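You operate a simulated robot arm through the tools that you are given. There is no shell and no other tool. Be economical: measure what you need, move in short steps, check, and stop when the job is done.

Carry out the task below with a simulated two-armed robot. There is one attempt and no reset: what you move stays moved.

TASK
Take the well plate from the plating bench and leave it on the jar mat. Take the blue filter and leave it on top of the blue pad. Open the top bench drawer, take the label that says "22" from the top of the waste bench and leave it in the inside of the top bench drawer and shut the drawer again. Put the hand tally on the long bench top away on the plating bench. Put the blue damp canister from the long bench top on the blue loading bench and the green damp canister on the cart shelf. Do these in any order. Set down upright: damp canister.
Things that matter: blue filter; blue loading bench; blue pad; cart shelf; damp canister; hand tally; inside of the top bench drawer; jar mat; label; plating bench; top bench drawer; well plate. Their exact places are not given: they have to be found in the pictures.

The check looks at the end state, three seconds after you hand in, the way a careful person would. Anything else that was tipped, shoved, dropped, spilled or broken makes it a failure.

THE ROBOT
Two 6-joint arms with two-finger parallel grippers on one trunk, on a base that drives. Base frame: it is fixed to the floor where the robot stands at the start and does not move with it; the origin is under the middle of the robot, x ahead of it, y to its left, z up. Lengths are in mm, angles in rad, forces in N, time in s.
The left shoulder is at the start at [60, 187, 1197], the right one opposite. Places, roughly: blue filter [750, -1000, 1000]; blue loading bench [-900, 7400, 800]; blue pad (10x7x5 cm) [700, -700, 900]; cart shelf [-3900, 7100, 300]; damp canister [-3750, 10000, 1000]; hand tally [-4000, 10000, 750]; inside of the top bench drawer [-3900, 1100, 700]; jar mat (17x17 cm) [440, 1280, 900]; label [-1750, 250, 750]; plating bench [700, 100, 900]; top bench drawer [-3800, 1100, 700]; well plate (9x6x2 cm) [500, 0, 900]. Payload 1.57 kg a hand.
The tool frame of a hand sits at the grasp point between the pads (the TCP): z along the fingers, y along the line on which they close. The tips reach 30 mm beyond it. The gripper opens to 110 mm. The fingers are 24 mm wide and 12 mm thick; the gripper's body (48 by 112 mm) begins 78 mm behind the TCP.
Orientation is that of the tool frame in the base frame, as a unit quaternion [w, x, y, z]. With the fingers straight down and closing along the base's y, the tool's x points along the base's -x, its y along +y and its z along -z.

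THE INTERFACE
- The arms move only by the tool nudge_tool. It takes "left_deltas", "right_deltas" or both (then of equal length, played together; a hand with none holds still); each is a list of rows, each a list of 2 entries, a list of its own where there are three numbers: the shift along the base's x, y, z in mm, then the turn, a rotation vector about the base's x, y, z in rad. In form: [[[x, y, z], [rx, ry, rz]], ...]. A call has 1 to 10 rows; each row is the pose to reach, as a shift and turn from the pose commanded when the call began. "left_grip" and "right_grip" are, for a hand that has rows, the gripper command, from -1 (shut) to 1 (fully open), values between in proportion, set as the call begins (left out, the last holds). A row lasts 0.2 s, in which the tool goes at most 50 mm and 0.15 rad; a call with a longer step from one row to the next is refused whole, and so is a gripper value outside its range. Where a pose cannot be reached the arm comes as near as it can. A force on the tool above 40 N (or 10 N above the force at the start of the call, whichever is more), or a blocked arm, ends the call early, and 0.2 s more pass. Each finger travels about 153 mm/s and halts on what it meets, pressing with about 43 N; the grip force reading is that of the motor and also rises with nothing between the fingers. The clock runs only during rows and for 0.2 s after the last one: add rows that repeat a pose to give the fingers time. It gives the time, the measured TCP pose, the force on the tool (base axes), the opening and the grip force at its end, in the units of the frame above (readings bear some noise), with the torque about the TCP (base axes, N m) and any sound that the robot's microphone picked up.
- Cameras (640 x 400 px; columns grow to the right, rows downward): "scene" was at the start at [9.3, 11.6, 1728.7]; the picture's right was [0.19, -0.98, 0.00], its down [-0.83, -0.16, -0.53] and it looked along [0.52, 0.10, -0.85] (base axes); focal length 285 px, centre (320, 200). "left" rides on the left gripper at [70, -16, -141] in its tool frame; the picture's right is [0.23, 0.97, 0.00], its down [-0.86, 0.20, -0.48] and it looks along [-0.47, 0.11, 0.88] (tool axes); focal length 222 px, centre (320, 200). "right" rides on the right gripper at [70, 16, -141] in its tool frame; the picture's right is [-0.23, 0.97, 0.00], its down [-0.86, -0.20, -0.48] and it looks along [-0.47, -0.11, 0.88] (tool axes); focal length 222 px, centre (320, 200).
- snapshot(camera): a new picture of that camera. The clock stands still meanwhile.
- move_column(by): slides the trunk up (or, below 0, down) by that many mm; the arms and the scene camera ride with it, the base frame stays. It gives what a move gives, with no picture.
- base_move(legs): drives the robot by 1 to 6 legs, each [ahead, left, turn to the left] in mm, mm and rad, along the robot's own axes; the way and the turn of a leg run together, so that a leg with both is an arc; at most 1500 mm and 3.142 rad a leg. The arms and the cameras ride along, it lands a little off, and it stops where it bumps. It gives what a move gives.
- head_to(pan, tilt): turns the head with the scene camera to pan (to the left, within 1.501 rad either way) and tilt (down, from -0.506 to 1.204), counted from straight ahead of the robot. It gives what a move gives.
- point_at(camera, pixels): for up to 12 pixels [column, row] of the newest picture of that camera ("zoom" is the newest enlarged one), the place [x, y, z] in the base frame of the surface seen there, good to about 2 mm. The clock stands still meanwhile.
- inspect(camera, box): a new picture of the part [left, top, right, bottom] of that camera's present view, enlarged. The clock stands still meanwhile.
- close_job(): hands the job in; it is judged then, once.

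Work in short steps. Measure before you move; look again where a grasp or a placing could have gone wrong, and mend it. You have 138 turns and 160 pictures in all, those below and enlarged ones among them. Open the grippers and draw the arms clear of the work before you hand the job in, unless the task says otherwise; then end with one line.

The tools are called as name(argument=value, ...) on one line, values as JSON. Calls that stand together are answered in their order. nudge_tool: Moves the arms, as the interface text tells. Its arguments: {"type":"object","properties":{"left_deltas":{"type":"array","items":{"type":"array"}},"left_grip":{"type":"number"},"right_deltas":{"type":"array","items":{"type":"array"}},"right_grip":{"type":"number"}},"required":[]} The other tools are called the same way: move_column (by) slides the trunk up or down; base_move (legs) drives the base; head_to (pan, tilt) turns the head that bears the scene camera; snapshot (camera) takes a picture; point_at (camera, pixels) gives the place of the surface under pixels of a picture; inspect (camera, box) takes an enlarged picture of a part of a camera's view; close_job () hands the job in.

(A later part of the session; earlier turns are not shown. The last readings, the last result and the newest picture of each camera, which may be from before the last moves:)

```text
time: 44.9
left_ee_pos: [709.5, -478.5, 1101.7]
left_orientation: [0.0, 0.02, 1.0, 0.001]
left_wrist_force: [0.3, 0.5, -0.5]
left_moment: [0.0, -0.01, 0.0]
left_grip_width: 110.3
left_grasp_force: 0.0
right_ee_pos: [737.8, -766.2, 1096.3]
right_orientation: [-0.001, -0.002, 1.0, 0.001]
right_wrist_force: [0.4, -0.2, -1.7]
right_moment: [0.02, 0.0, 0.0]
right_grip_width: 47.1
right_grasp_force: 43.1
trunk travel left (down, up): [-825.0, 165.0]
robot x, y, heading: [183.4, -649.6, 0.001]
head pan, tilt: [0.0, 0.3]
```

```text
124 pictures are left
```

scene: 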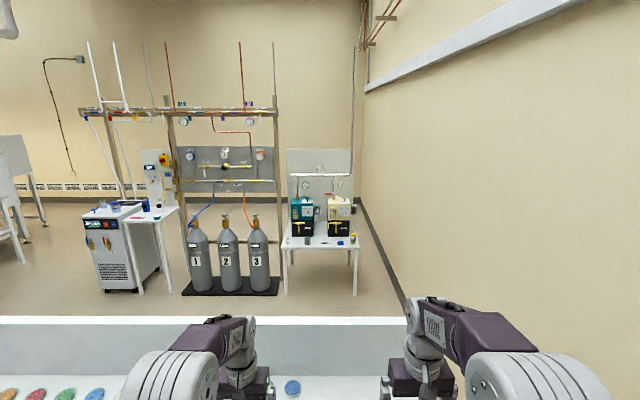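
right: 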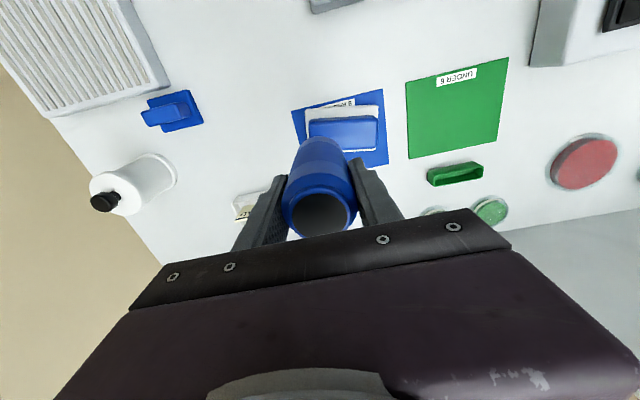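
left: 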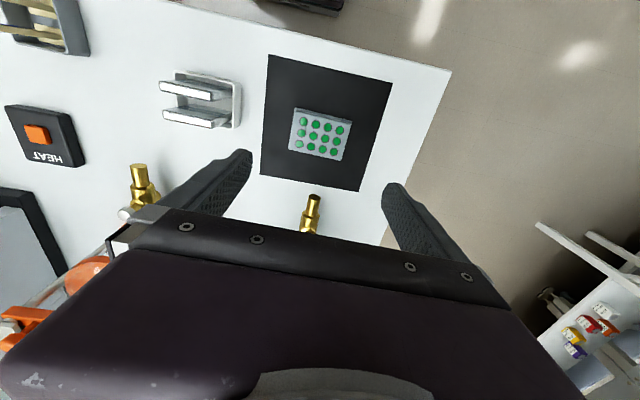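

Shift 29 mm left and lower to just above the pad top (bottom ≈952).

nudge_tool(right_deltas=[[[0, 29, 0], [0, 0, 0]], [[0, 29, -35], [0, 0, 0]], [[0, 29, -60], [0, 0, 0]], [[0, 29, -68], [0, 0, 0]], [[0, 29, -68], [0, 0, 0]]])

snapshot(camera="right")

head_to(pan=-0.25, tilt=0.85)

snapshot(camera="scene")

```text
time: 46.0
left_ee_pos: [707.8, -476.9, 1101.5]
left_orientation: [0.001, 0.02, 1.0, 0.0]
left_wrist_force: [1.6, 0.2, -0.3]
left_moment: [0.0, -0.01, -0.04]
left_grip_width: 109.8
left_grasp_force: 0.1
right_ee_pos: [737.9, -737.2, 1028.9]
right_orientation: [0.0, -0.001, 1.0, 0.0]
right_wrist_force: [0.5, 1.0, -1.0]
right_moment: [0.0, 0.01, -0.03]
right_grip_width: 47.0
right_grasp_force: 43.1
trunk travel left (down, up): [-825.0, 165.0]
robot x, y, heading: [180.3, -650.7, 0.006]
head pan, tilt: [0.0, 0.3]
```

```text
123 pictures are left
```

right: 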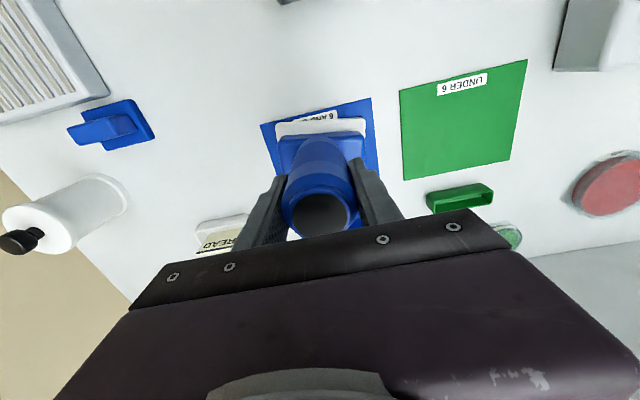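

```text
time: 47.0
left_ee_pos: [709.8, -475.2, 1101.8]
left_orientation: [0.001, 0.02, 1.0, 0.0]
left_wrist_force: [0.5, -0.2, 0.2]
left_moment: [-0.02, -0.01, 0.02]
left_grip_width: 110.2
left_grasp_force: 0.1
right_ee_pos: [738.5, -735.9, 1028.1]
right_orientation: [0.0, -0.001, 1.0, 0.0]
right_wrist_force: [0.8, 0.6, -1.3]
right_moment: [0.0, 0.0, -0.02]
right_grip_width: 47.0
right_grasp_force: 43.1
trunk travel left (down, up): [-825.0, 165.0]
robot x, y, heading: [183.7, -650.2, 0.001]
head pan, tilt: [-0.25, 0.85]
```

```text
122 pictures are left
```

scene: 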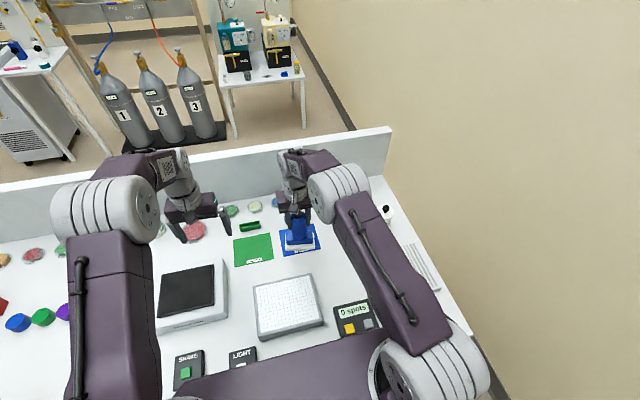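

inspect(camera="scene", box=[250, 190, 350, 265])

nudge_tool(right_deltas=[[[0, 0, -4], [0, 0, 0]], [[0, 0, -7], [0, 0, 0]], [[0, 0, -7], [0, 0, 0]]])

```text
5.33 times, centred on (300, 228) of scene
```

zoom: 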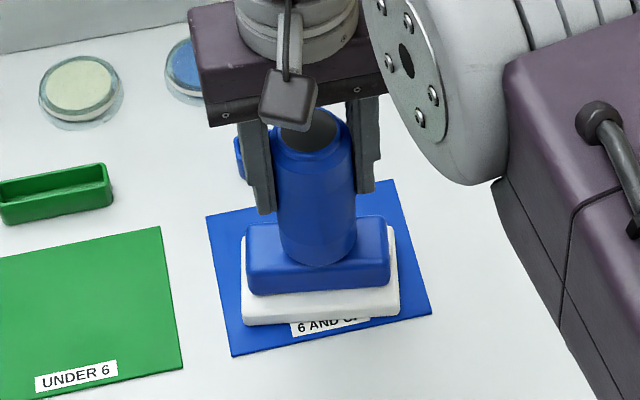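

```text
time: 47.8
left_ee_pos: [707.7, -475.6, 1101.5]
left_orientation: [0.001, 0.02, 1.0, 0.0]
left_wrist_force: [-0.3, 0.8, -0.1]
left_moment: [-0.01, -0.01, 0.03]
left_grip_width: 109.8
left_grasp_force: 0.2
right_ee_pos: [738.3, -735.6, 1022.3]
right_orientation: [-0.001, 0.0, 1.0, 0.001]
right_wrist_force: [-0.3, 0.1, 0.0]
right_moment: [0.04, 0.01, 0.02]
right_grip_width: 47.1
right_grasp_force: 43.2
trunk travel left (down, up): [-825.0, 165.0]
robot x, y, heading: [185.1, -649.2, 0.005]
head pan, tilt: [-0.25, 0.85]
```

Nicely centred and almost in contact. Lower 2 mm more and read force.

nudge_tool(right_deltas=[[[0, 0, -1], [0, 0, 0]], [[0, 0, -2], [0, 0, 0]], [[0, 0, -2], [0, 0, 0]]])

```text
time: 48.6
left_ee_pos: [706.9, -475.8, 1102.8]
left_orientation: [0.002, 0.02, 1.0, 0.0]
left_wrist_force: [-0.8, 0.6, -0.7]
left_moment: [0.01, -0.02, -0.04]
left_grip_width: 109.9
left_grasp_force: 0.1
right_ee_pos: [737.3, -735.6, 1021.3]
right_orientation: [0.002, -0.001, 1.0, 0.0]
right_wrist_force: [1.7, -1.3, 16.2]
right_moment: [-0.07, -0.07, 0.03]
right_grip_width: 46.9
right_grasp_force: 43.2
trunk travel left (down, up): [-825.0, 165.0]
robot x, y, heading: [182.1, -649.2, 0.0]
head pan, tilt: [-0.25, 0.85]
```

Firm contact (16 N). Back off 1.5 mm, release and rise.

nudge_tool(right_deltas=[[[0, 0, 1.5], [0, 0, 0]], [[0, 0, 1.5], [0, 0, 0]]])

nudge_tool(right_deltas=[[[0, 0, 0], [0, 0, 0]], [[0, 0, 0], [0, 0, 0]], [[0, 0, 30], [0, 0, 0]], [[0, 0, 70], [0, 0, 0]], [[0, 0, 115], [0, 0, 0]], [[0, 0, 160], [0, 0, 0]], [[-30, 0, 180], [0, 0, 0]]], right_grip=0.4)

snapshot(camera="right")

```text
time: 49.2
left_ee_pos: [706.9, -476.5, 1102.3]
left_orientation: [0.001, 0.02, 1.0, 0.0]
left_wrist_force: [0.1, -0.5, -0.2]
left_moment: [0.02, -0.02, 0.0]
left_grip_width: 109.9
left_grasp_force: 0.0
right_ee_pos: [737.3, -735.8, 1021.1]
right_orientation: [0.0, -0.001, 1.0, 0.0]
right_wrist_force: [1.9, -0.1, 8.3]
right_moment: [0.02, -0.18, -0.01]
right_grip_width: 46.8
right_grasp_force: 43.2
trunk travel left (down, up): [-825.0, 165.0]
robot x, y, heading: [184.2, -648.0, 0.005]
head pan, tilt: [-0.25, 0.85]
```

```text
time: 50.8
left_ee_pos: [706.5, -475.6, 1103.0]
left_orientation: [0.001, 0.021, 1.0, 0.0]
left_wrist_force: [-0.1, 0.3, 0.6]
left_moment: [0.0, -0.01, 0.05]
left_grip_width: 109.9
left_grasp_force: 0.0
right_ee_pos: [705.5, -735.9, 1201.8]
right_orientation: [0.001, 0.0, 1.0, 0.0]
right_wrist_force: [-1.1, -0.2, -0.2]
right_moment: [0.02, -0.04, 0.02]
right_grip_width: 77.0
right_grasp_force: 0.2
trunk travel left (down, up): [-825.0, 165.0]
robot x, y, heading: [175.6, -651.0, -0.005]
head pan, tilt: [-0.25, 0.85]
```

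```text
120 pictures are left
```

right: 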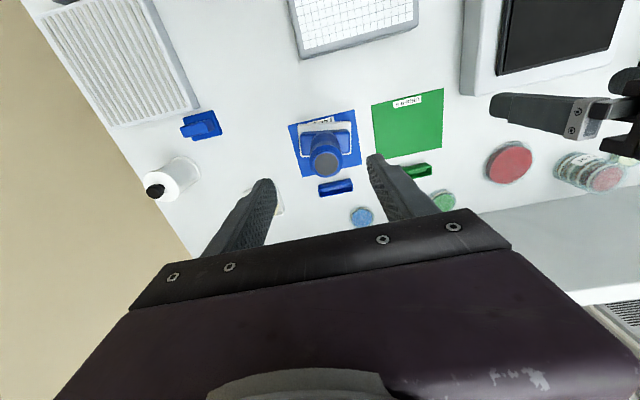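

Filter stands on the pad. Back away from the bench, turn around, and look toward the waste bench.

base_move(legs=[[-600, 0, 0], [0, 0, 3.14]])

nudge_tool(left_deltas=[[[45, 0, 0], [0, 0, 0]], [[90, 0, 20], [0, 0, 0]], [[135, 0, 40], [0, 0, 0]], [[175, 0, 60], [0, 0, 0]]], right_deltas=[[[45, 0, 0], [0, 0, 0]], [[90, 0, 0], [0, 0, 0]], [[135, 0, 0], [0, 0, 0]], [[175, 0, 0], [0, 0, 0]]])

head_to(pan=0, tilt=0.3)

snapshot(camera="scene")

```text
time: 61.6
left_ee_pos: [-940.7, -830.6, 1101.9]
left_orientation: [0.0, 1.0, -0.014, -0.002]
left_wrist_force: [-0.2, 0.0, 0.2]
left_moment: [0.0, 0.0, -0.01]
left_grip_width: 109.8
left_grasp_force: 0.2
right_ee_pos: [-943.8, -569.8, 1199.7]
right_orientation: [0.001, 1.0, 0.006, 0.0]
right_wrist_force: [0.1, 0.4, 0.2]
right_moment: [-0.02, -0.01, 0.0]
right_grip_width: 76.9
right_grasp_force: 0.0
trunk travel left (down, up): [-825.0, 165.0]
robot x, y, heading: [-417.5, -647.9, -3.125]
head pan, tilt: [-0.25, 0.85]
```

```text
time: 62.6
left_ee_pos: [-760.3, -829.8, 1162.2]
left_orientation: [0.0, 1.0, -0.014, -0.002]
left_wrist_force: [1.5, -0.3, -0.2]
left_moment: [0.01, 0.06, 0.01]
left_grip_width: 110.1
left_grasp_force: 0.2
right_ee_pos: [-763.8, -570.9, 1199.4]
right_orientation: [0.001, 1.0, 0.005, -0.002]
right_wrist_force: [0.1, 0.6, -0.8]
right_moment: [-0.03, 0.05, -0.03]
right_grip_width: 76.9
right_grasp_force: 0.0
trunk travel left (down, up): [-825.0, 165.0]
robot x, y, heading: [-416.2, -650.0, -3.133]
head pan, tilt: [-0.25, 0.85]
```

```text
time: 63.5
left_ee_pos: [-765.6, -830.1, 1161.1]
left_orientation: [0.0, 1.0, -0.014, 0.001]
left_wrist_force: [-0.1, -0.3, 0.9]
left_moment: [0.04, -0.03, 0.01]
left_grip_width: 110.1
left_grasp_force: 0.0
right_ee_pos: [-767.2, -572.4, 1199.7]
right_orientation: [0.0, 1.0, 0.006, -0.001]
right_wrist_force: [0.4, -0.4, 0.0]
right_moment: [0.02, 0.0, 0.0]
right_grip_width: 77.0
right_grasp_force: 0.0
trunk travel left (down, up): [-825.0, 165.0]
robot x, y, heading: [-415.3, -647.7, -3.135]
head pan, tilt: [0.0, 0.3]
```

```text
119 pictures are left
```

scene: 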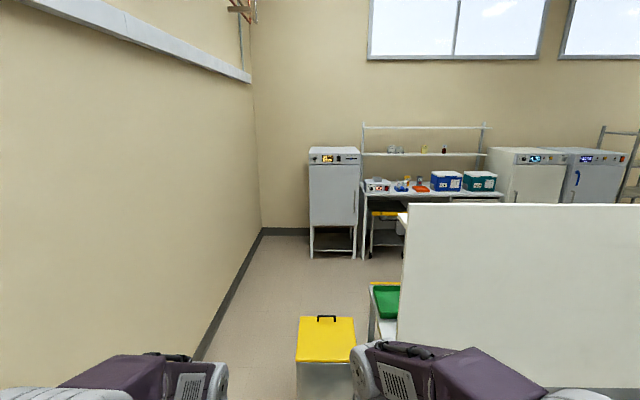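

A panel-backed bench stands ahead right. Pan right and tilt down to see where to go.

head_to(pan=-0.8, tilt=0.4)

snapshot(camera="scene")

point_at(camera="scene", pixels=[[100, 130], [200, 150], [320, 150], [400, 200], [30, 200], [100, 300]])

```text
time: 64.7
left_ee_pos: [-764.9, -829.1, 1161.5]
left_orientation: [0.0, 1.0, -0.014, -0.001]
left_wrist_force: [0.0, -0.7, 0.9]
left_moment: [-0.03, 0.04, 0.01]
left_grip_width: 110.0
left_grasp_force: 0.1
right_ee_pos: [-767.9, -571.5, 1199.1]
right_orientation: [0.0, 1.0, 0.006, -0.001]
right_wrist_force: [-0.7, 0.3, -0.3]
right_moment: [0.01, 0.0, -0.02]
right_grip_width: 76.8
right_grasp_force: 0.0
trunk travel left (down, up): [-825.0, 165.0]
robot x, y, heading: [-415.2, -652.2, -3.128]
head pan, tilt: [-0.799, 0.4]
```

```text
118 pictures are left
```

scene: 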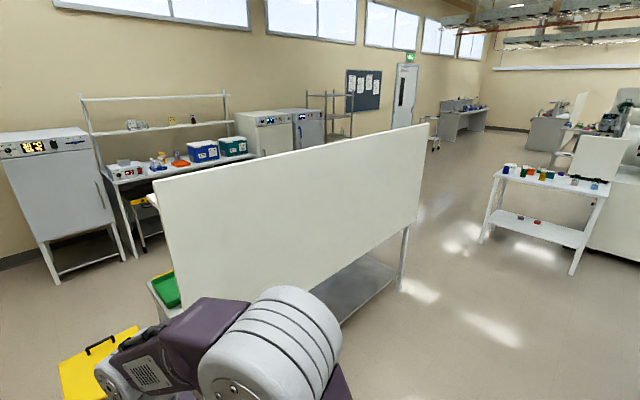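

```text
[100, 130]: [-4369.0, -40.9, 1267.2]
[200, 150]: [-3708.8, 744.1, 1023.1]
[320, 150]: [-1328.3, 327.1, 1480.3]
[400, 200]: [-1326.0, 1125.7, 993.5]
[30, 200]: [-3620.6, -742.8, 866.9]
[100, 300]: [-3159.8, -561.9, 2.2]
```

The waste bench's open side is the far side of the panel (x≈−1327). I'll check clearances around its +y end and the shelf table on the right.

point_at(camera="scene", pixels=[[404, 290], [425, 140], [485, 240], [572, 272], [495, 172], [600, 195], [455, 290], [330, 320], [440, 180], [530, 140], [230, 155], [250, 152]])

head_to(pan=-1.45, tilt=0.4)

snapshot(camera="scene")

```text
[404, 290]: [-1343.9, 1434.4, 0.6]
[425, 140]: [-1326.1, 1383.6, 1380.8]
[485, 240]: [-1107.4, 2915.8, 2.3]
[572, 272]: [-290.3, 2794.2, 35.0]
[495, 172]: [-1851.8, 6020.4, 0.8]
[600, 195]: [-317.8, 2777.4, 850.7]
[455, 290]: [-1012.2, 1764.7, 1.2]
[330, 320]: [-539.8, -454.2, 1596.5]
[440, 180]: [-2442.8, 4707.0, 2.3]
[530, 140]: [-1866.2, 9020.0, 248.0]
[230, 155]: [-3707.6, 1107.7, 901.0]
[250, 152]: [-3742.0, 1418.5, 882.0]
```

```text
time: 65.7
left_ee_pos: [-764.6, -829.1, 1159.9]
left_orientation: [0.0, 1.0, -0.014, -0.001]
left_wrist_force: [0.4, -0.1, -0.5]
left_moment: [-0.01, -0.05, -0.02]
left_grip_width: 109.9
left_grasp_force: 0.0
right_ee_pos: [-769.0, -572.1, 1199.5]
right_orientation: [0.0, 1.0, 0.006, 0.001]
right_wrist_force: [0.3, -0.8, 0.4]
right_moment: [0.02, 0.0, 0.01]
right_grip_width: 76.9
right_grasp_force: 0.0
trunk travel left (down, up): [-825.0, 165.0]
robot x, y, heading: [-417.0, -647.8, -3.126]
head pan, tilt: [-1.45, 0.4]
```

```text
117 pictures are left
```

scene: 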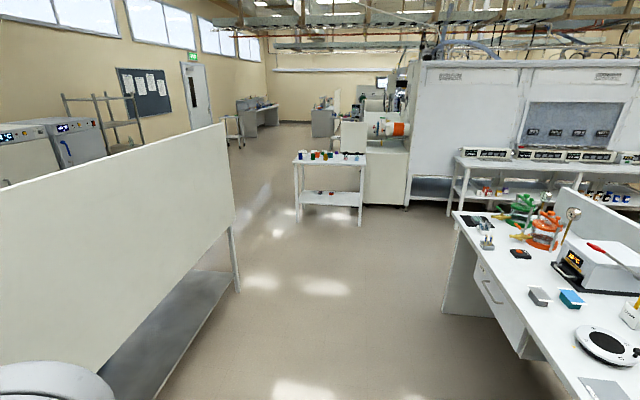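

Path: along +y to y≈2050, past the panel end, to x≈−2600, then turn to face +x and come back in y.

base_move(legs=[[0, -1350, 0], [0, -1330, 0], [1100, 0, 0], [1080, 0, 0], [0, 0, 3.13], [0, -1300, 0]])

head_to(pan=0, tilt=0.5)

snapshot(camera="scene")

```text
time: 102.6
left_ee_pos: [-2222.3, 910.1, 1160.6]
left_orientation: [0.001, -0.002, 1.0, 0.0]
left_wrist_force: [0.8, 0.0, 0.1]
left_moment: [-0.01, 0.01, 0.02]
left_grip_width: 109.8
left_grasp_force: 0.1
right_ee_pos: [-2212.2, 651.8, 1200.4]
right_orientation: [0.0, -0.023, 1.0, 0.0]
right_wrist_force: [0.6, -0.5, 0.8]
right_moment: [0.0, 0.03, 0.02]
right_grip_width: 77.2
right_grasp_force: 0.2
trunk travel left (down, up): [-825.0, 165.0]
robot x, y, heading: [-2561.5, 719.6, 0.043]
head pan, tilt: [-1.45, 0.4]
```

```text
time: 104.2
left_ee_pos: [-2221.6, 908.2, 1160.4]
left_orientation: [0.001, -0.002, 1.0, 0.001]
left_wrist_force: [0.1, 0.2, 1.0]
left_moment: [0.0, 0.0, 0.01]
left_grip_width: 110.0
left_grasp_force: 0.1
right_ee_pos: [-2210.0, 651.3, 1200.0]
right_orientation: [0.0, -0.022, 1.0, 0.0]
right_wrist_force: [0.0, -0.3, -0.2]
right_moment: [0.01, -0.01, 0.02]
right_grip_width: 77.1
right_grasp_force: 0.1
trunk travel left (down, up): [-825.0, 165.0]
robot x, y, heading: [-2560.1, 716.5, 0.044]
head pan, tilt: [0.0, 0.499]
```

```text
116 pictures are left
```

scene: 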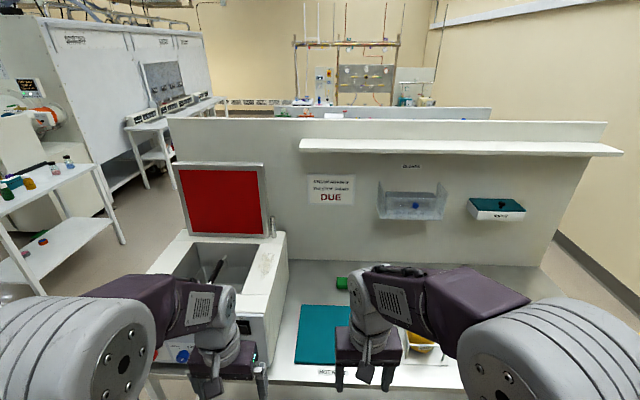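

Shift right to y≈250 and tilt down to find the label.

base_move(legs=[[0, -350, -0.04]])

head_to(pan=0, tilt=0.75)

snapshot(camera="scene")

snapshot(camera="right")

```text
time: 106.5
left_ee_pos: [-2206.3, 541.6, 1160.4]
left_orientation: [0.001, 0.019, 1.0, -0.001]
left_wrist_force: [1.2, 0.3, -0.2]
left_moment: [-0.03, -0.01, -0.01]
left_grip_width: 109.9
left_grasp_force: 0.0
right_ee_pos: [-2206.9, 283.7, 1200.0]
right_orientation: [0.001, 0.0, 1.0, 0.0]
right_wrist_force: [0.2, -0.7, -0.3]
right_moment: [-0.01, 0.01, 0.02]
right_grip_width: 77.0
right_grasp_force: 0.1
trunk travel left (down, up): [-825.0, 165.0]
robot x, y, heading: [-2556.8, 366.2, 0.002]
head pan, tilt: [0.0, 0.499]
```

```text
time: 107.2
left_ee_pos: [-2206.2, 539.8, 1161.8]
left_orientation: [0.001, 0.019, 1.0, 0.0]
left_wrist_force: [-0.3, 0.3, -0.9]
left_moment: [0.03, -0.01, 0.0]
left_grip_width: 109.8
left_grasp_force: 0.0
right_ee_pos: [-2206.2, 282.8, 1199.9]
right_orientation: [0.0, 0.0, 1.0, -0.001]
right_wrist_force: [0.1, -0.2, -0.1]
right_moment: [0.0, -0.01, -0.02]
right_grip_width: 77.1
right_grasp_force: 0.0
trunk travel left (down, up): [-825.0, 165.0]
robot x, y, heading: [-2557.9, 366.4, -0.002]
head pan, tilt: [0.0, 0.75]
```

```text
115 pictures are left
```

scene: 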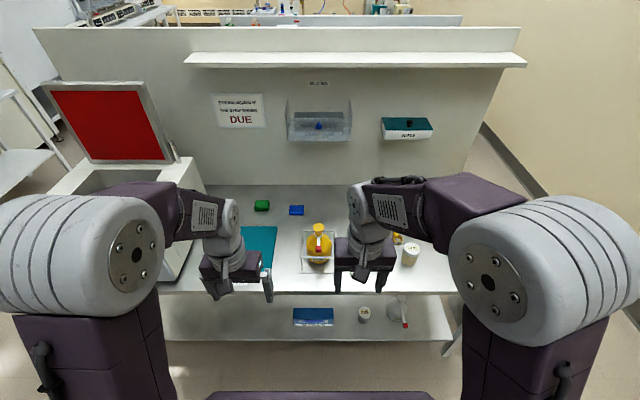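

```text
114 pictures are left
```

right: 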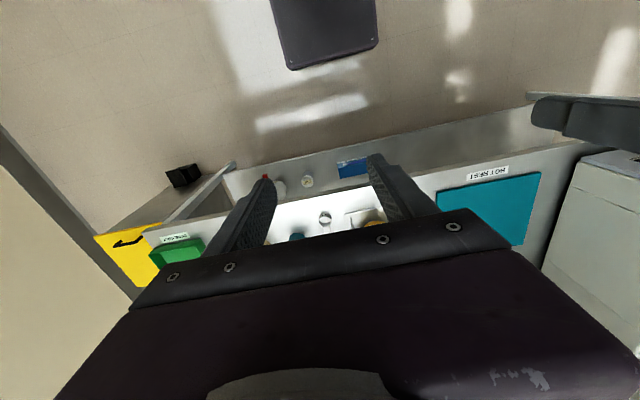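

Zoom on the bench top.

inspect(camera="scene", box=[230, 180, 330, 280])

inspect(camera="scene", box=[320, 220, 460, 330])

```text
4.00 times, centred on (280, 230) of scene
```

zoom: 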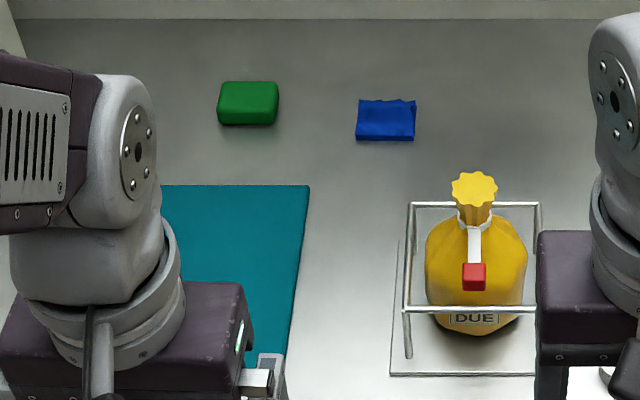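

```text
3.64 times, centred on (390, 275) of scene
```

zoom: 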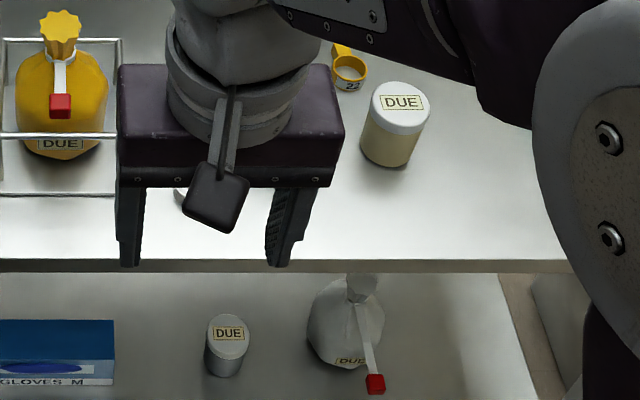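

A yellow ring tagged "22" is at zoom (350,70). Measure it and neighbours.

point_at(camera="zoom", pixels=[[352, 85], [335, 72], [345, 48], [400, 105], [390, 160], [180, 200], [480, 200], [480, 265], [350, 105], [60, 100], [10, 196]])

nudge_tool(right_deltas=[[[0, -45, 0], [0, 0, 0]], [[0, -90, 0], [0, 0, 0]], [[0, -135, 0], [0, 0, 0]], [[0, -180, 0], [0, 0, 0]]])

snapshot(camera="scene")

inspect(camera="scene", box=[300, 210, 440, 310])

```text
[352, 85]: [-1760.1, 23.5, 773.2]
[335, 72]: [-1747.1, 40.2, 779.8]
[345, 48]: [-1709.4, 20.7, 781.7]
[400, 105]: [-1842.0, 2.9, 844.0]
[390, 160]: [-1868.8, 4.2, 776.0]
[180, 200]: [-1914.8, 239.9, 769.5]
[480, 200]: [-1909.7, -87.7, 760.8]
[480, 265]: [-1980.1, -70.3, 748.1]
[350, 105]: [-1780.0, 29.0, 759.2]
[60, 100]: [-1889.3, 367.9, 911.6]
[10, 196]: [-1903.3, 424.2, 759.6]
```

```text
time: 108.2
left_ee_pos: [-2206.0, 539.3, 1161.4]
left_orientation: [0.001, 0.02, 1.0, 0.002]
left_wrist_force: [0.0, 0.8, -1.1]
left_moment: [-0.01, 0.03, 0.02]
left_grip_width: 110.1
left_grasp_force: 0.1
right_ee_pos: [-2205.9, 101.7, 1201.5]
right_orientation: [0.0, -0.001, 1.0, 0.001]
right_wrist_force: [0.3, 0.4, 0.1]
right_moment: [0.03, 0.0, 0.03]
right_grip_width: 77.1
right_grasp_force: 0.1
trunk travel left (down, up): [-825.0, 165.0]
robot x, y, heading: [-2555.5, 367.0, 0.001]
head pan, tilt: [0.0, 0.75]
```

```text
111 pictures are left
```

scene: 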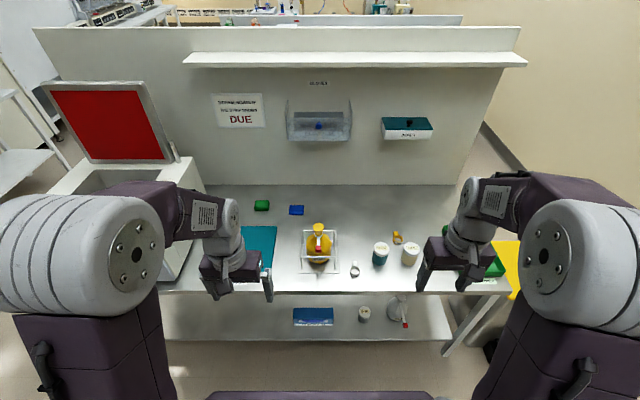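

```text
4.00 times, centred on (370, 260) of scene
```

zoom: 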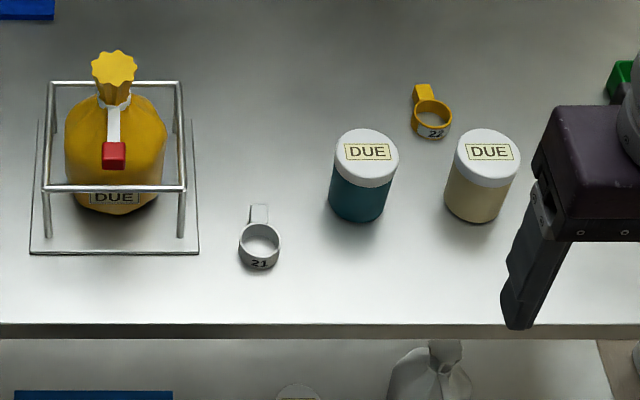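

White ring seems to read "21", yellow "22". Zoom in harder to be sure.

inspect(camera="scene", box=[345, 225, 415, 285])

point_at(camera="zoom", pixels=[[80, 375], [475, 95], [480, 60], [470, 135], [80, 320]])

```text
6.67 times, centred on (380, 255) of scene
```

zoom: 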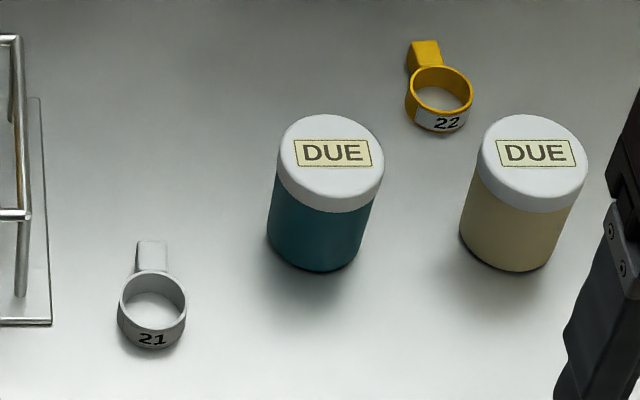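

```text
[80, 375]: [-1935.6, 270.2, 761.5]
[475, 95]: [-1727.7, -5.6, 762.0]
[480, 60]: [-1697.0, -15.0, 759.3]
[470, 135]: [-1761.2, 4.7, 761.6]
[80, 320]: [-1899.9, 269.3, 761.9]
```

Yellow ring "22" confirmed near [-1752,27], z 760–782. Drive in so the right hand can reach.

base_move(legs=[[266, -144, 0]])

nudge_tool(right_deltas=[[[30, 30, 0], [0, 0, 0]], [[70, 55, 0], [0, 0, 0]], [[110, 68, -20], [0, 0, 0]], [[130, 68, -60], [0, 0, 0]], [[135, 68, -105], [0, 0, 0]], [[135, 68, -150], [0, 0, 0]], [[135, 68, -195], [0, 0, 0]], [[135, 68, -240], [0, 0, 0]], [[135, 68, -240], [0, 0, 0]]])

snapshot(camera="right")

```text
time: 110.3
left_ee_pos: [-1947.1, 397.5, 1161.9]
left_orientation: [0.001, 0.019, 1.0, 0.0]
left_wrist_force: [0.1, 0.6, 0.0]
left_moment: [-0.02, -0.02, 0.01]
left_grip_width: 109.8
left_grasp_force: 0.0
right_ee_pos: [-1943.7, -37.3, 1203.3]
right_orientation: [0.001, -0.003, 1.0, -0.001]
right_wrist_force: [0.6, 0.4, 0.1]
right_moment: [-0.01, 0.01, -0.04]
right_grip_width: 77.3
right_grasp_force: 0.0
trunk travel left (down, up): [-825.0, 165.0]
robot x, y, heading: [-2293.7, 220.5, 0.006]
head pan, tilt: [0.0, 0.75]
```

```text
time: 112.3
left_ee_pos: [-1945.5, 398.2, 1161.1]
left_orientation: [0.001, 0.018, 1.0, 0.0]
left_wrist_force: [0.4, -0.4, 0.3]
left_moment: [0.04, 0.06, 0.01]
left_grip_width: 110.0
left_grasp_force: 0.0
right_ee_pos: [-1807.8, 29.2, 961.0]
right_orientation: [-0.001, -0.003, 1.0, 0.0]
right_wrist_force: [-0.6, 0.5, -0.5]
right_moment: [0.02, 0.01, 0.0]
right_grip_width: 77.0
right_grasp_force: 0.1
trunk travel left (down, up): [-825.0, 165.0]
robot x, y, heading: [-2288.3, 222.8, 0.002]
head pan, tilt: [0.0, 0.75]
```

```text
108 pictures are left
```

right: 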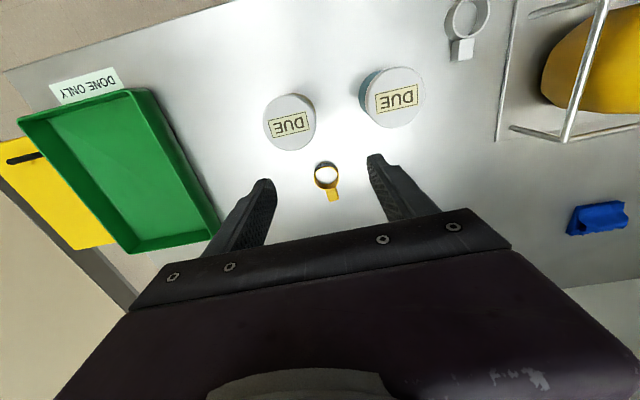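

The ring is visible at (326,177); measure.

inspect(camera="right", box=[250, 60, 430, 220])

point_at(camera="right", pixels=[[326, 163], [315, 176], [338, 176], [334, 197], [329, 188], [326, 177], [290, 137], [398, 120]])

```text
2.50 times, centred on (340, 140) of right
```

zoom: 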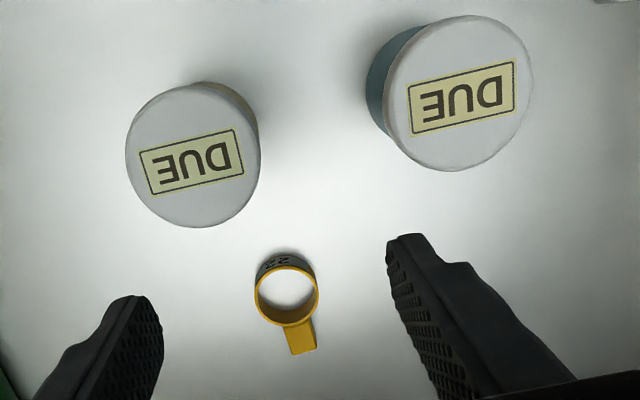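

```text
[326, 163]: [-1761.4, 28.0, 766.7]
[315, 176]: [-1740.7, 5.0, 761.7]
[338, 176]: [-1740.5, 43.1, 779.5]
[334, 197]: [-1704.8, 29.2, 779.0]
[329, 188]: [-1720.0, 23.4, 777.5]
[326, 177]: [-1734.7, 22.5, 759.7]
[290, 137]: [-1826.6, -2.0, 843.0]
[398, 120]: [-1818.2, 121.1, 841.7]
```

Ring centre ≈[-1741,25], radius ~19. Nudge the base ahead 40 mm for reach, then move above.

base_move(legs=[[45, 0, 0]])

nudge_tool(right_deltas=[[[22, -4, 0], [0, 0, 0]], [[22, -4, -45], [0, 0, 0]], [[22, -4, -90], [0, 0, 0]], [[22, -4, -90], [0, 0, 0]]], right_grip=0.4)

snapshot(camera="right")

```text
time: 113.2
left_ee_pos: [-1909.1, 398.1, 1163.5]
left_orientation: [0.004, 0.019, 1.0, 0.001]
left_wrist_force: [-0.8, 1.0, 1.0]
left_moment: [0.04, -0.09, 0.05]
left_grip_width: 110.0
left_grasp_force: 0.0
right_ee_pos: [-1769.9, 29.0, 964.5]
right_orientation: [0.003, -0.002, 1.0, 0.0]
right_wrist_force: [-0.7, 0.9, 0.7]
right_moment: [-0.02, -0.08, 0.02]
right_grip_width: 77.0
right_grasp_force: 0.1
trunk travel left (down, up): [-825.0, 165.0]
robot x, y, heading: [-2246.7, 220.9, 0.004]
head pan, tilt: [0.0, 0.75]
```

```text
time: 114.2
left_ee_pos: [-1901.4, 399.3, 1161.3]
left_orientation: [0.001, 0.019, 1.0, 0.0]
left_wrist_force: [-0.1, 0.0, -0.4]
left_moment: [-0.01, 0.0, -0.01]
left_grip_width: 109.9
left_grasp_force: 0.2
right_ee_pos: [-1742.1, 24.7, 871.6]
right_orientation: [0.0, -0.003, 1.0, 0.0]
right_wrist_force: [-0.4, -0.2, 0.4]
right_moment: [0.0, -0.03, 0.01]
right_grip_width: 77.0
right_grasp_force: 0.1
trunk travel left (down, up): [-825.0, 165.0]
robot x, y, heading: [-2249.0, 222.5, 0.003]
head pan, tilt: [0.0, 0.75]
```

```text
106 pictures are left
```

right: 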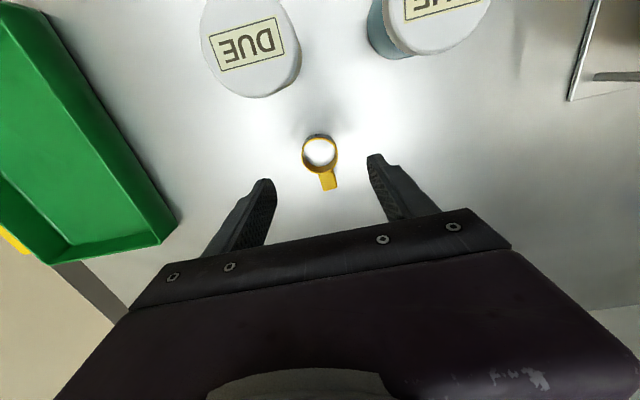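

Centred. Descend to TCP z≈792 and grip, then lift.

nudge_tool(right_deltas=[[[0, 0, -40], [0, 0, 0]], [[0, 0, -70], [0, 0, 0]], [[0, 0, -78], [0, 0, 0]], [[0, 0, -78], [0, 0, 0]]])

nudge_tool(right_deltas=[[[0, 0, 0], [0, 0, 0]], [[0, 0, 0], [0, 0, 0]], [[0, 0, 0], [0, 0, 0]], [[0, 0, 40], [0, 0, 0]], [[0, 0, 85], [0, 0, 0]], [[0, 0, 130], [0, 0, 0]], [[0, 0, 175], [0, 0, 0]], [[0, 0, 220], [0, 0, 0]]], right_grip=-1)

snapshot(camera="right")

```text
time: 115.2
left_ee_pos: [-1901.1, 399.0, 1160.6]
left_orientation: [0.0, 0.019, 1.0, 0.0]
left_wrist_force: [0.5, -0.8, 0.6]
left_moment: [0.02, 0.01, 0.0]
left_grip_width: 110.1
left_grasp_force: 0.0
right_ee_pos: [-1740.5, 23.8, 792.3]
right_orientation: [0.0, -0.003, 1.0, -0.001]
right_wrist_force: [-0.4, -0.8, 0.4]
right_moment: [0.02, -0.02, 0.0]
right_grip_width: 77.1
right_grasp_force: 0.1
trunk travel left (down, up): [-825.0, 165.0]
robot x, y, heading: [-2247.2, 221.9, 0.006]
head pan, tilt: [0.0, 0.75]
```

```text
time: 117.0
left_ee_pos: [-1901.9, 399.0, 1160.9]
left_orientation: [0.002, 0.019, 1.0, 0.0]
left_wrist_force: [0.1, 0.1, -0.6]
left_moment: [-0.02, -0.02, 0.0]
left_grip_width: 109.9
left_grasp_force: 0.1
right_ee_pos: [-1744.6, 23.8, 1015.9]
right_orientation: [0.0, -0.003, 1.0, 0.0]
right_wrist_force: [0.0, -0.2, 0.1]
right_moment: [-0.01, 0.01, 0.02]
right_grip_width: 36.2
right_grasp_force: 43.4
trunk travel left (down, up): [-825.0, 165.0]
robot x, y, heading: [-2250.1, 221.9, 0.002]
head pan, tilt: [0.0, 0.75]
```

```text
105 pictures are left
```

right: 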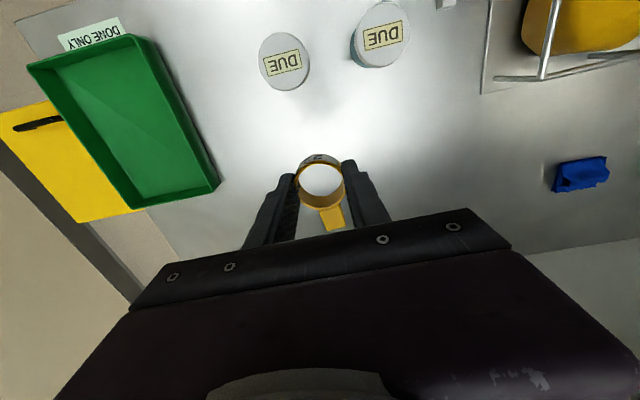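

Ring held. Back off, turn around toward the drawer bench.

base_move(legs=[[-400, 0, 0], [0, 0, 3.13], [0, -850, 0]])

nudge_tool(right_deltas=[[[40, 0, 20], [0, 0, 0]], [[80, 0, 40], [0, 0, 0]], [[120, 0, 60], [0, 0, 0]], [[160, 0, 80], [0, 0, 0]]])

head_to(pan=0, tilt=0.5)

snapshot(camera="scene")

```text
time: 131.1
left_ee_pos: [-3053.3, 864.1, 1161.7]
left_orientation: [0.0, 1.0, 0.026, -0.001]
left_wrist_force: [-0.3, 0.0, 0.3]
left_moment: [0.0, 0.03, -0.02]
left_grip_width: 110.0
left_grasp_force: 0.0
right_ee_pos: [-3243.2, 1224.6, 1013.8]
right_orientation: [-0.001, 0.999, 0.046, 0.0]
right_wrist_force: [0.0, 0.1, 0.0]
right_moment: [-0.02, 0.02, -0.01]
right_grip_width: 38.4
right_grasp_force: 42.7
trunk travel left (down, up): [-825.0, 165.0]
robot x, y, heading: [-2723.3, 1069.0, -3.054]
head pan, tilt: [0.0, 0.75]
```

```text
time: 132.1
left_ee_pos: [-3052.3, 863.9, 1162.4]
left_orientation: [0.0, 1.0, 0.025, -0.002]
left_wrist_force: [0.8, 0.3, -0.2]
left_moment: [-0.01, 0.08, 0.03]
left_grip_width: 110.0
left_grasp_force: 0.0
right_ee_pos: [-3081.0, 1221.7, 1096.7]
right_orientation: [0.0, 0.999, 0.047, -0.001]
right_wrist_force: [1.2, -0.4, 0.2]
right_moment: [-0.02, 0.04, 0.02]
right_grip_width: 38.3
right_grasp_force: 43.1
trunk travel left (down, up): [-825.0, 165.0]
robot x, y, heading: [-2721.0, 1068.3, -3.051]
head pan, tilt: [0.0, 0.75]
```

```text
time: 132.9
left_ee_pos: [-3052.6, 865.7, 1161.3]
left_orientation: [0.0, 1.0, 0.026, -0.002]
left_wrist_force: [-0.4, 0.5, 0.1]
left_moment: [0.01, 0.02, 0.0]
left_grip_width: 110.1
left_grasp_force: 0.1
right_ee_pos: [-3083.7, 1221.4, 1095.0]
right_orientation: [0.001, 0.999, 0.047, 0.001]
right_wrist_force: [0.0, 0.0, 0.2]
right_moment: [-0.03, 0.02, -0.01]
right_grip_width: 38.6
right_grasp_force: 42.7
trunk travel left (down, up): [-825.0, 165.0]
robot x, y, heading: [-2721.5, 1067.7, -3.046]
head pan, tilt: [0.0, 0.499]
```

```text
104 pictures are left
```

scene: 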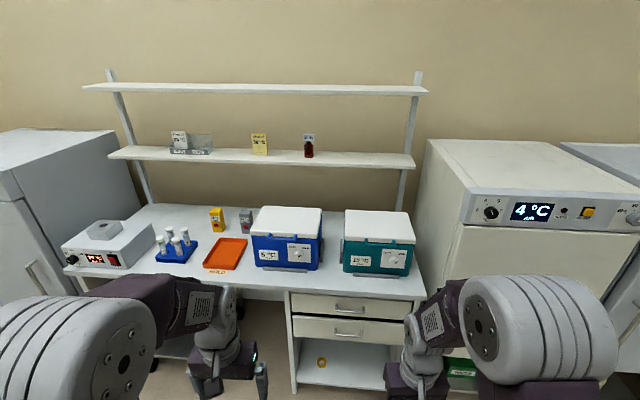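

Top drawer handle at (352,308). Measure it, and check the ring in the hand.

inspect(camera="scene", box=[270, 280, 430, 380])

point_at(camera="zoom", pixels=[[320, 115], [275, 110], [375, 118], [100, 70], [560, 95], [90, 130], [320, 140], [320, 60], [320, 35], [320, 218], [200, 160], [200, 100]])

snapshot(camera="right")

```text
4.00 times, centred on (350, 330) of scene
```

zoom: 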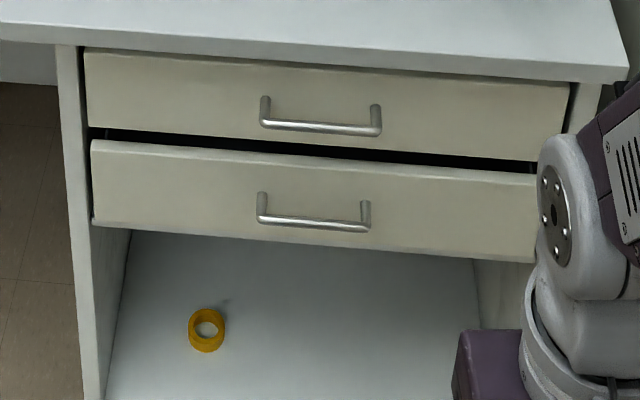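

```text
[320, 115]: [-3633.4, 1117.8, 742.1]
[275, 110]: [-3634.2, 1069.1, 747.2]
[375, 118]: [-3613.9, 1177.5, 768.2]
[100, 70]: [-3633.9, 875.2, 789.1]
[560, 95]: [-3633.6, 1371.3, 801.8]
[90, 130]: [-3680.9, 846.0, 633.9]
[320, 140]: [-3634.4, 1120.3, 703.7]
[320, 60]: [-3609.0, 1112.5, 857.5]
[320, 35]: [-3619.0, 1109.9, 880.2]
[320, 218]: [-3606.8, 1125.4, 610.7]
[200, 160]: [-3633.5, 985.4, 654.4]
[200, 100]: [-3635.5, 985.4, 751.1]
```

```text
102 pictures are left
```

right: 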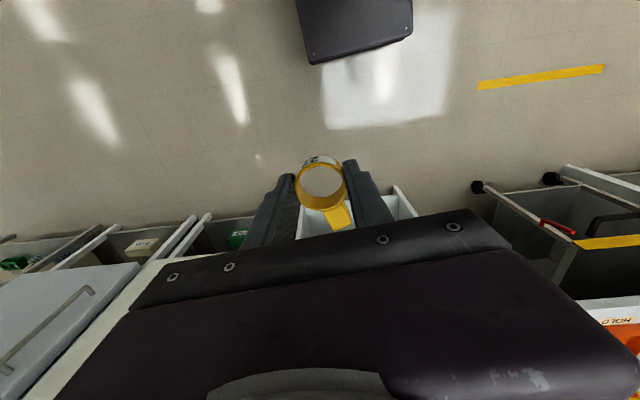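

Ring still held. Handle bar is near y≈1118, z≈735, drawer front x≈−3634. I'll square up the base, shift right, and lower the trunk 250 mm for a horizontal handle grasp with the left hand.

base_move(legs=[[0, -200, -0.095]])

move_column(by=-250)

nudge_tool(left_deltas=[[[0, 0, 0], [-0.08, 0.08, -0.08]], [[0, 0, 0], [-0.16, 0.16, -0.16]], [[0, 0, 0], [-0.24, 0.24, -0.24]], [[0, 0, 0], [-0.32, 0.32, -0.32]], [[0, 0, 0], [-0.4, 0.4, -0.4]], [[0, 0, 0], [-0.48, 0.48, -0.48]], [[0, 0, 0], [-0.56, 0.56, -0.56]], [[0, 0, 0], [-0.64, 0.64, -0.64]], [[0, 0, 0], [-0.72, 0.72, -0.72]], [[0, 0, 0], [-0.8, 0.8, -0.8]]])

```text
time: 134.5
left_ee_pos: [-3079.7, 1093.7, 1160.5]
left_orientation: [-0.001, 1.0, -0.021, -0.001]
left_wrist_force: [-0.3, -1.1, -0.3]
left_moment: [0.0, -0.05, -0.02]
left_grip_width: 110.0
left_grasp_force: 0.0
right_ee_pos: [-3077.6, 1451.9, 1096.7]
right_orientation: [-0.002, 1.0, 0.001, 0.0]
right_wrist_force: [-0.1, 0.3, 0.6]
right_moment: [0.03, 0.0, 0.02]
right_grip_width: 38.5
right_grasp_force: 43.2
trunk travel left (down, up): [-825.0, 165.0]
robot x, y, heading: [-2733.3, 1270.1, 3.142]
head pan, tilt: [0.0, 0.499]
```

```text
time: 137.1
left_ee_pos: [-3079.9, 1095.8, 910.9]
left_orientation: [-0.001, 1.0, -0.021, -0.001]
left_wrist_force: [0.2, -0.9, -1.0]
left_moment: [-0.01, 0.0, -0.05]
left_grip_width: 110.3
left_grasp_force: 0.0
right_ee_pos: [-3076.2, 1454.9, 846.5]
right_orientation: [-0.001, 1.0, 0.0, 0.0]
right_wrist_force: [0.6, -0.2, -0.7]
right_moment: [0.0, 0.01, -0.01]
right_grip_width: 38.4
right_grasp_force: 42.8
trunk travel left (down, up): [-575.0, 415.0]
robot x, y, heading: [-2731.0, 1273.6, 3.136]
head pan, tilt: [0.0, 0.499]
```

```text
time: 139.3
left_ee_pos: [-3145.2, 1169.2, 895.7]
left_orientation: [0.378, 0.761, -0.385, -0.36]
left_wrist_force: [-0.2, 0.8, -0.2]
left_moment: [-0.03, 0.01, 0.03]
left_grip_width: 109.9
left_grasp_force: 0.1
left hand out of reach, approached as far as the arm can: row 5, 6, 7, 8, 9, 10
right_ee_pos: [-3078.7, 1454.3, 846.8]
right_orientation: [0.0, 1.0, 0.0, 0.0]
right_wrist_force: [0.2, -0.1, 0.4]
right_moment: [-0.01, -0.01, 0.0]
right_grip_width: 38.3
right_grasp_force: 43.2
trunk travel left (down, up): [-575.0, 415.0]
robot x, y, heading: [-2730.5, 1266.8, 3.141]
head pan, tilt: [0.0, 0.499]
```

Orientation follows, but the position needs to be further out. Continue the rotation while extending forward.

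nudge_tool(left_deltas=[[[-45, 0, 0], [0, 0, 0]], [[-90, 0, 0], [-0.08, 0.08, -0.08]], [[-130, 0, -20], [-0.16, 0.16, -0.16]], [[-150, 0, -50], [-0.24, 0.24, -0.24]], [[-165, 0, -80], [-0.32, 0.32, -0.32]], [[-180, 0, -110], [-0.409, 0.409, -0.409]], [[-180, 0, -140], [-0.409, 0.409, -0.409]], [[-180, 0, -140], [-0.409, 0.409, -0.409]]])

snapshot(camera="scene")

```text
refused: row 6 steps farther than a row can; nothing moved
```

```text
101 pictures are left
```

scene: 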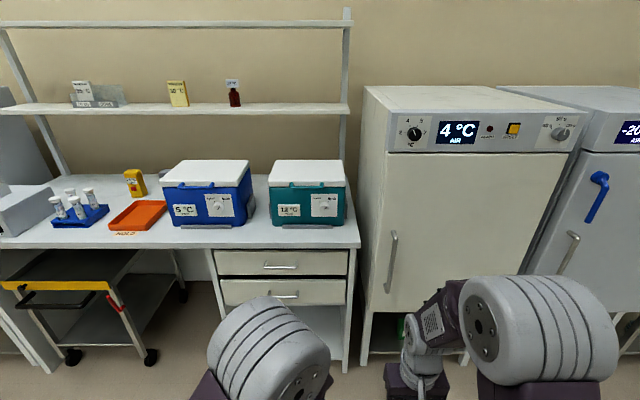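

nudge_tool(left_deltas=[[[-45, 0, 0], [0, 0, 0]], [[-90, 0, 0], [-0.08, 0.08, -0.08]], [[-130, 0, -20], [-0.16, 0.16, -0.16]], [[-150, 0, -50], [-0.24, 0.24, -0.24]], [[-165, 0, -80], [-0.32, 0.32, -0.32]], [[-180, 0, -110], [-0.4, 0.4, -0.4]], [[-180, 0, -140], [-0.409, 0.409, -0.409]], [[-180, 0, -140], [-0.409, 0.409, -0.409]]])

snapshot(camera="left")

```text
time: 141.1
left_ee_pos: [-3325.6, 1169.7, 757.5]
left_orientation: [-0.51, -0.489, 0.511, 0.49]
left_wrist_force: [0.2, -0.6, 0.4]
left_moment: [-0.01, -0.03, 0.0]
left_grip_width: 110.1
left_grasp_force: 0.1
right_ee_pos: [-3076.5, 1454.8, 846.1]
right_orientation: [0.0, 1.0, 0.0, 0.0]
right_wrist_force: [-0.2, 0.4, -0.6]
right_moment: [0.01, 0.02, 0.01]
right_grip_width: 38.1
right_grasp_force: 43.3
trunk travel left (down, up): [-575.0, 415.0]
robot x, y, heading: [-2728.7, 1266.6, 3.134]
head pan, tilt: [0.0, 0.499]
```

```text
100 pictures are left
```

left: 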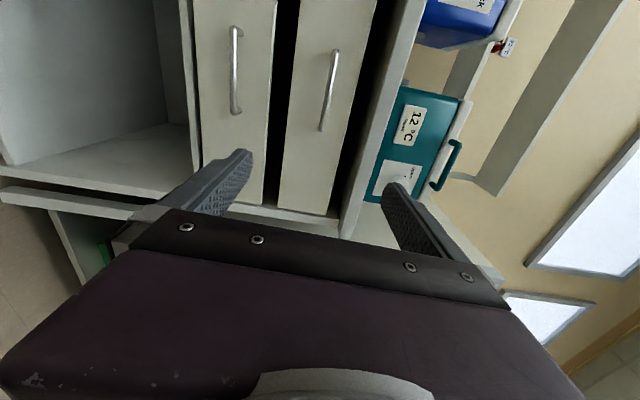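

The horizontal pose works. Top drawer handle at (330,90) in the left camera; measure it.

point_at(camera="left", pixels=[[338, 50], [329, 90], [322, 130], [345, 90], [300, 100], [372, 60], [235, 70], [325, 200], [385, 60]])

inspect(camera="left", box=[280, 20, 400, 220])

```text
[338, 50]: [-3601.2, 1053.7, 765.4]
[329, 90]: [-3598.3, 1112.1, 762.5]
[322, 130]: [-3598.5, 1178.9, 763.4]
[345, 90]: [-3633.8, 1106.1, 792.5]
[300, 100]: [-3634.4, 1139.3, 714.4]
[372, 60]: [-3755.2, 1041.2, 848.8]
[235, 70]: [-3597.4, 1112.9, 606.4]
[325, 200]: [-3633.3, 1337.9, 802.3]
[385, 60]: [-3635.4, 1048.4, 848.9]
```

```text
2.00 times, centred on (340, 120) of left
```

zoom: 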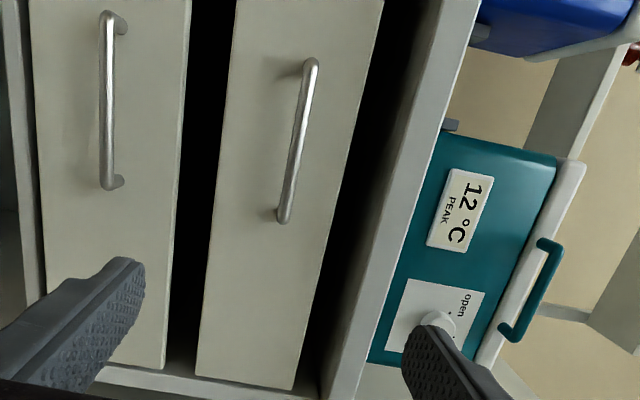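

Handle bar at [-3601,1116,763]. Align left hand in y/z and drive ahead 240 mm.

nudge_tool(left_deltas=[[[0, -45, 5], [0, 0, 0]], [[0, -54, 5], [0, 0, 0]], [[0, -54, 5], [0, 0, 0]]], left_grip=0.2)

base_move(legs=[[210, 0, 0]])

snapshot(camera="left")

```text
time: 141.9
left_ee_pos: [-3315.6, 1152.6, 761.6]
left_orientation: [0.516, 0.496, -0.505, -0.482]
left_wrist_force: [-0.6, 0.0, 0.6]
left_moment: [0.02, -0.04, 0.01]
left_grip_width: 66.3
left_grasp_force: 0.0
left hand out of reach, approached as far as the arm can: row 1, 2, 3
right_ee_pos: [-3077.1, 1453.9, 845.4]
right_orientation: [0.0, 1.0, 0.0, 0.0]
right_wrist_force: [-1.1, 0.0, -0.4]
right_moment: [0.02, 0.01, 0.0]
right_grip_width: 38.3
right_grasp_force: 43.5
trunk travel left (down, up): [-575.0, 415.0]
robot x, y, heading: [-2726.1, 1274.6, 3.139]
head pan, tilt: [0.0, 0.499]
```

```text
time: 143.5
left_ee_pos: [-3524.3, 1152.8, 761.2]
left_orientation: [0.515, 0.495, -0.505, -0.485]
left_wrist_force: [-0.3, 0.1, -0.6]
left_moment: [0.01, 0.04, 0.02]
left_grip_width: 66.2
left_grasp_force: 0.0
right_ee_pos: [-3283.9, 1455.5, 845.4]
right_orientation: [0.0, 1.0, -0.001, 0.0]
right_wrist_force: [-0.4, 0.2, -0.1]
right_moment: [0.0, -0.05, 0.0]
right_grip_width: 38.2
right_grasp_force: 43.1
trunk travel left (down, up): [-575.0, 415.0]
robot x, y, heading: [-2935.8, 1273.6, 3.137]
head pan, tilt: [0.0, 0.499]
```

```text
98 pictures are left
```

left: 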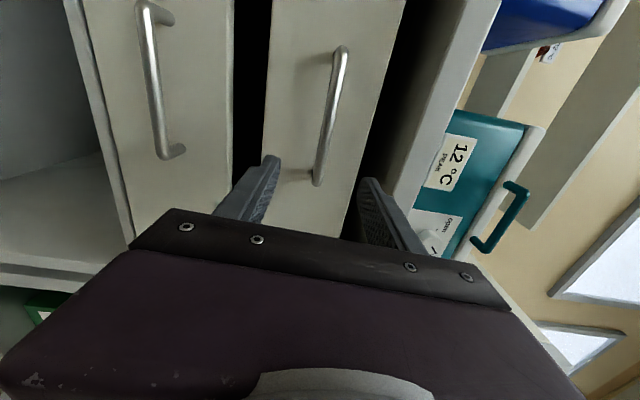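

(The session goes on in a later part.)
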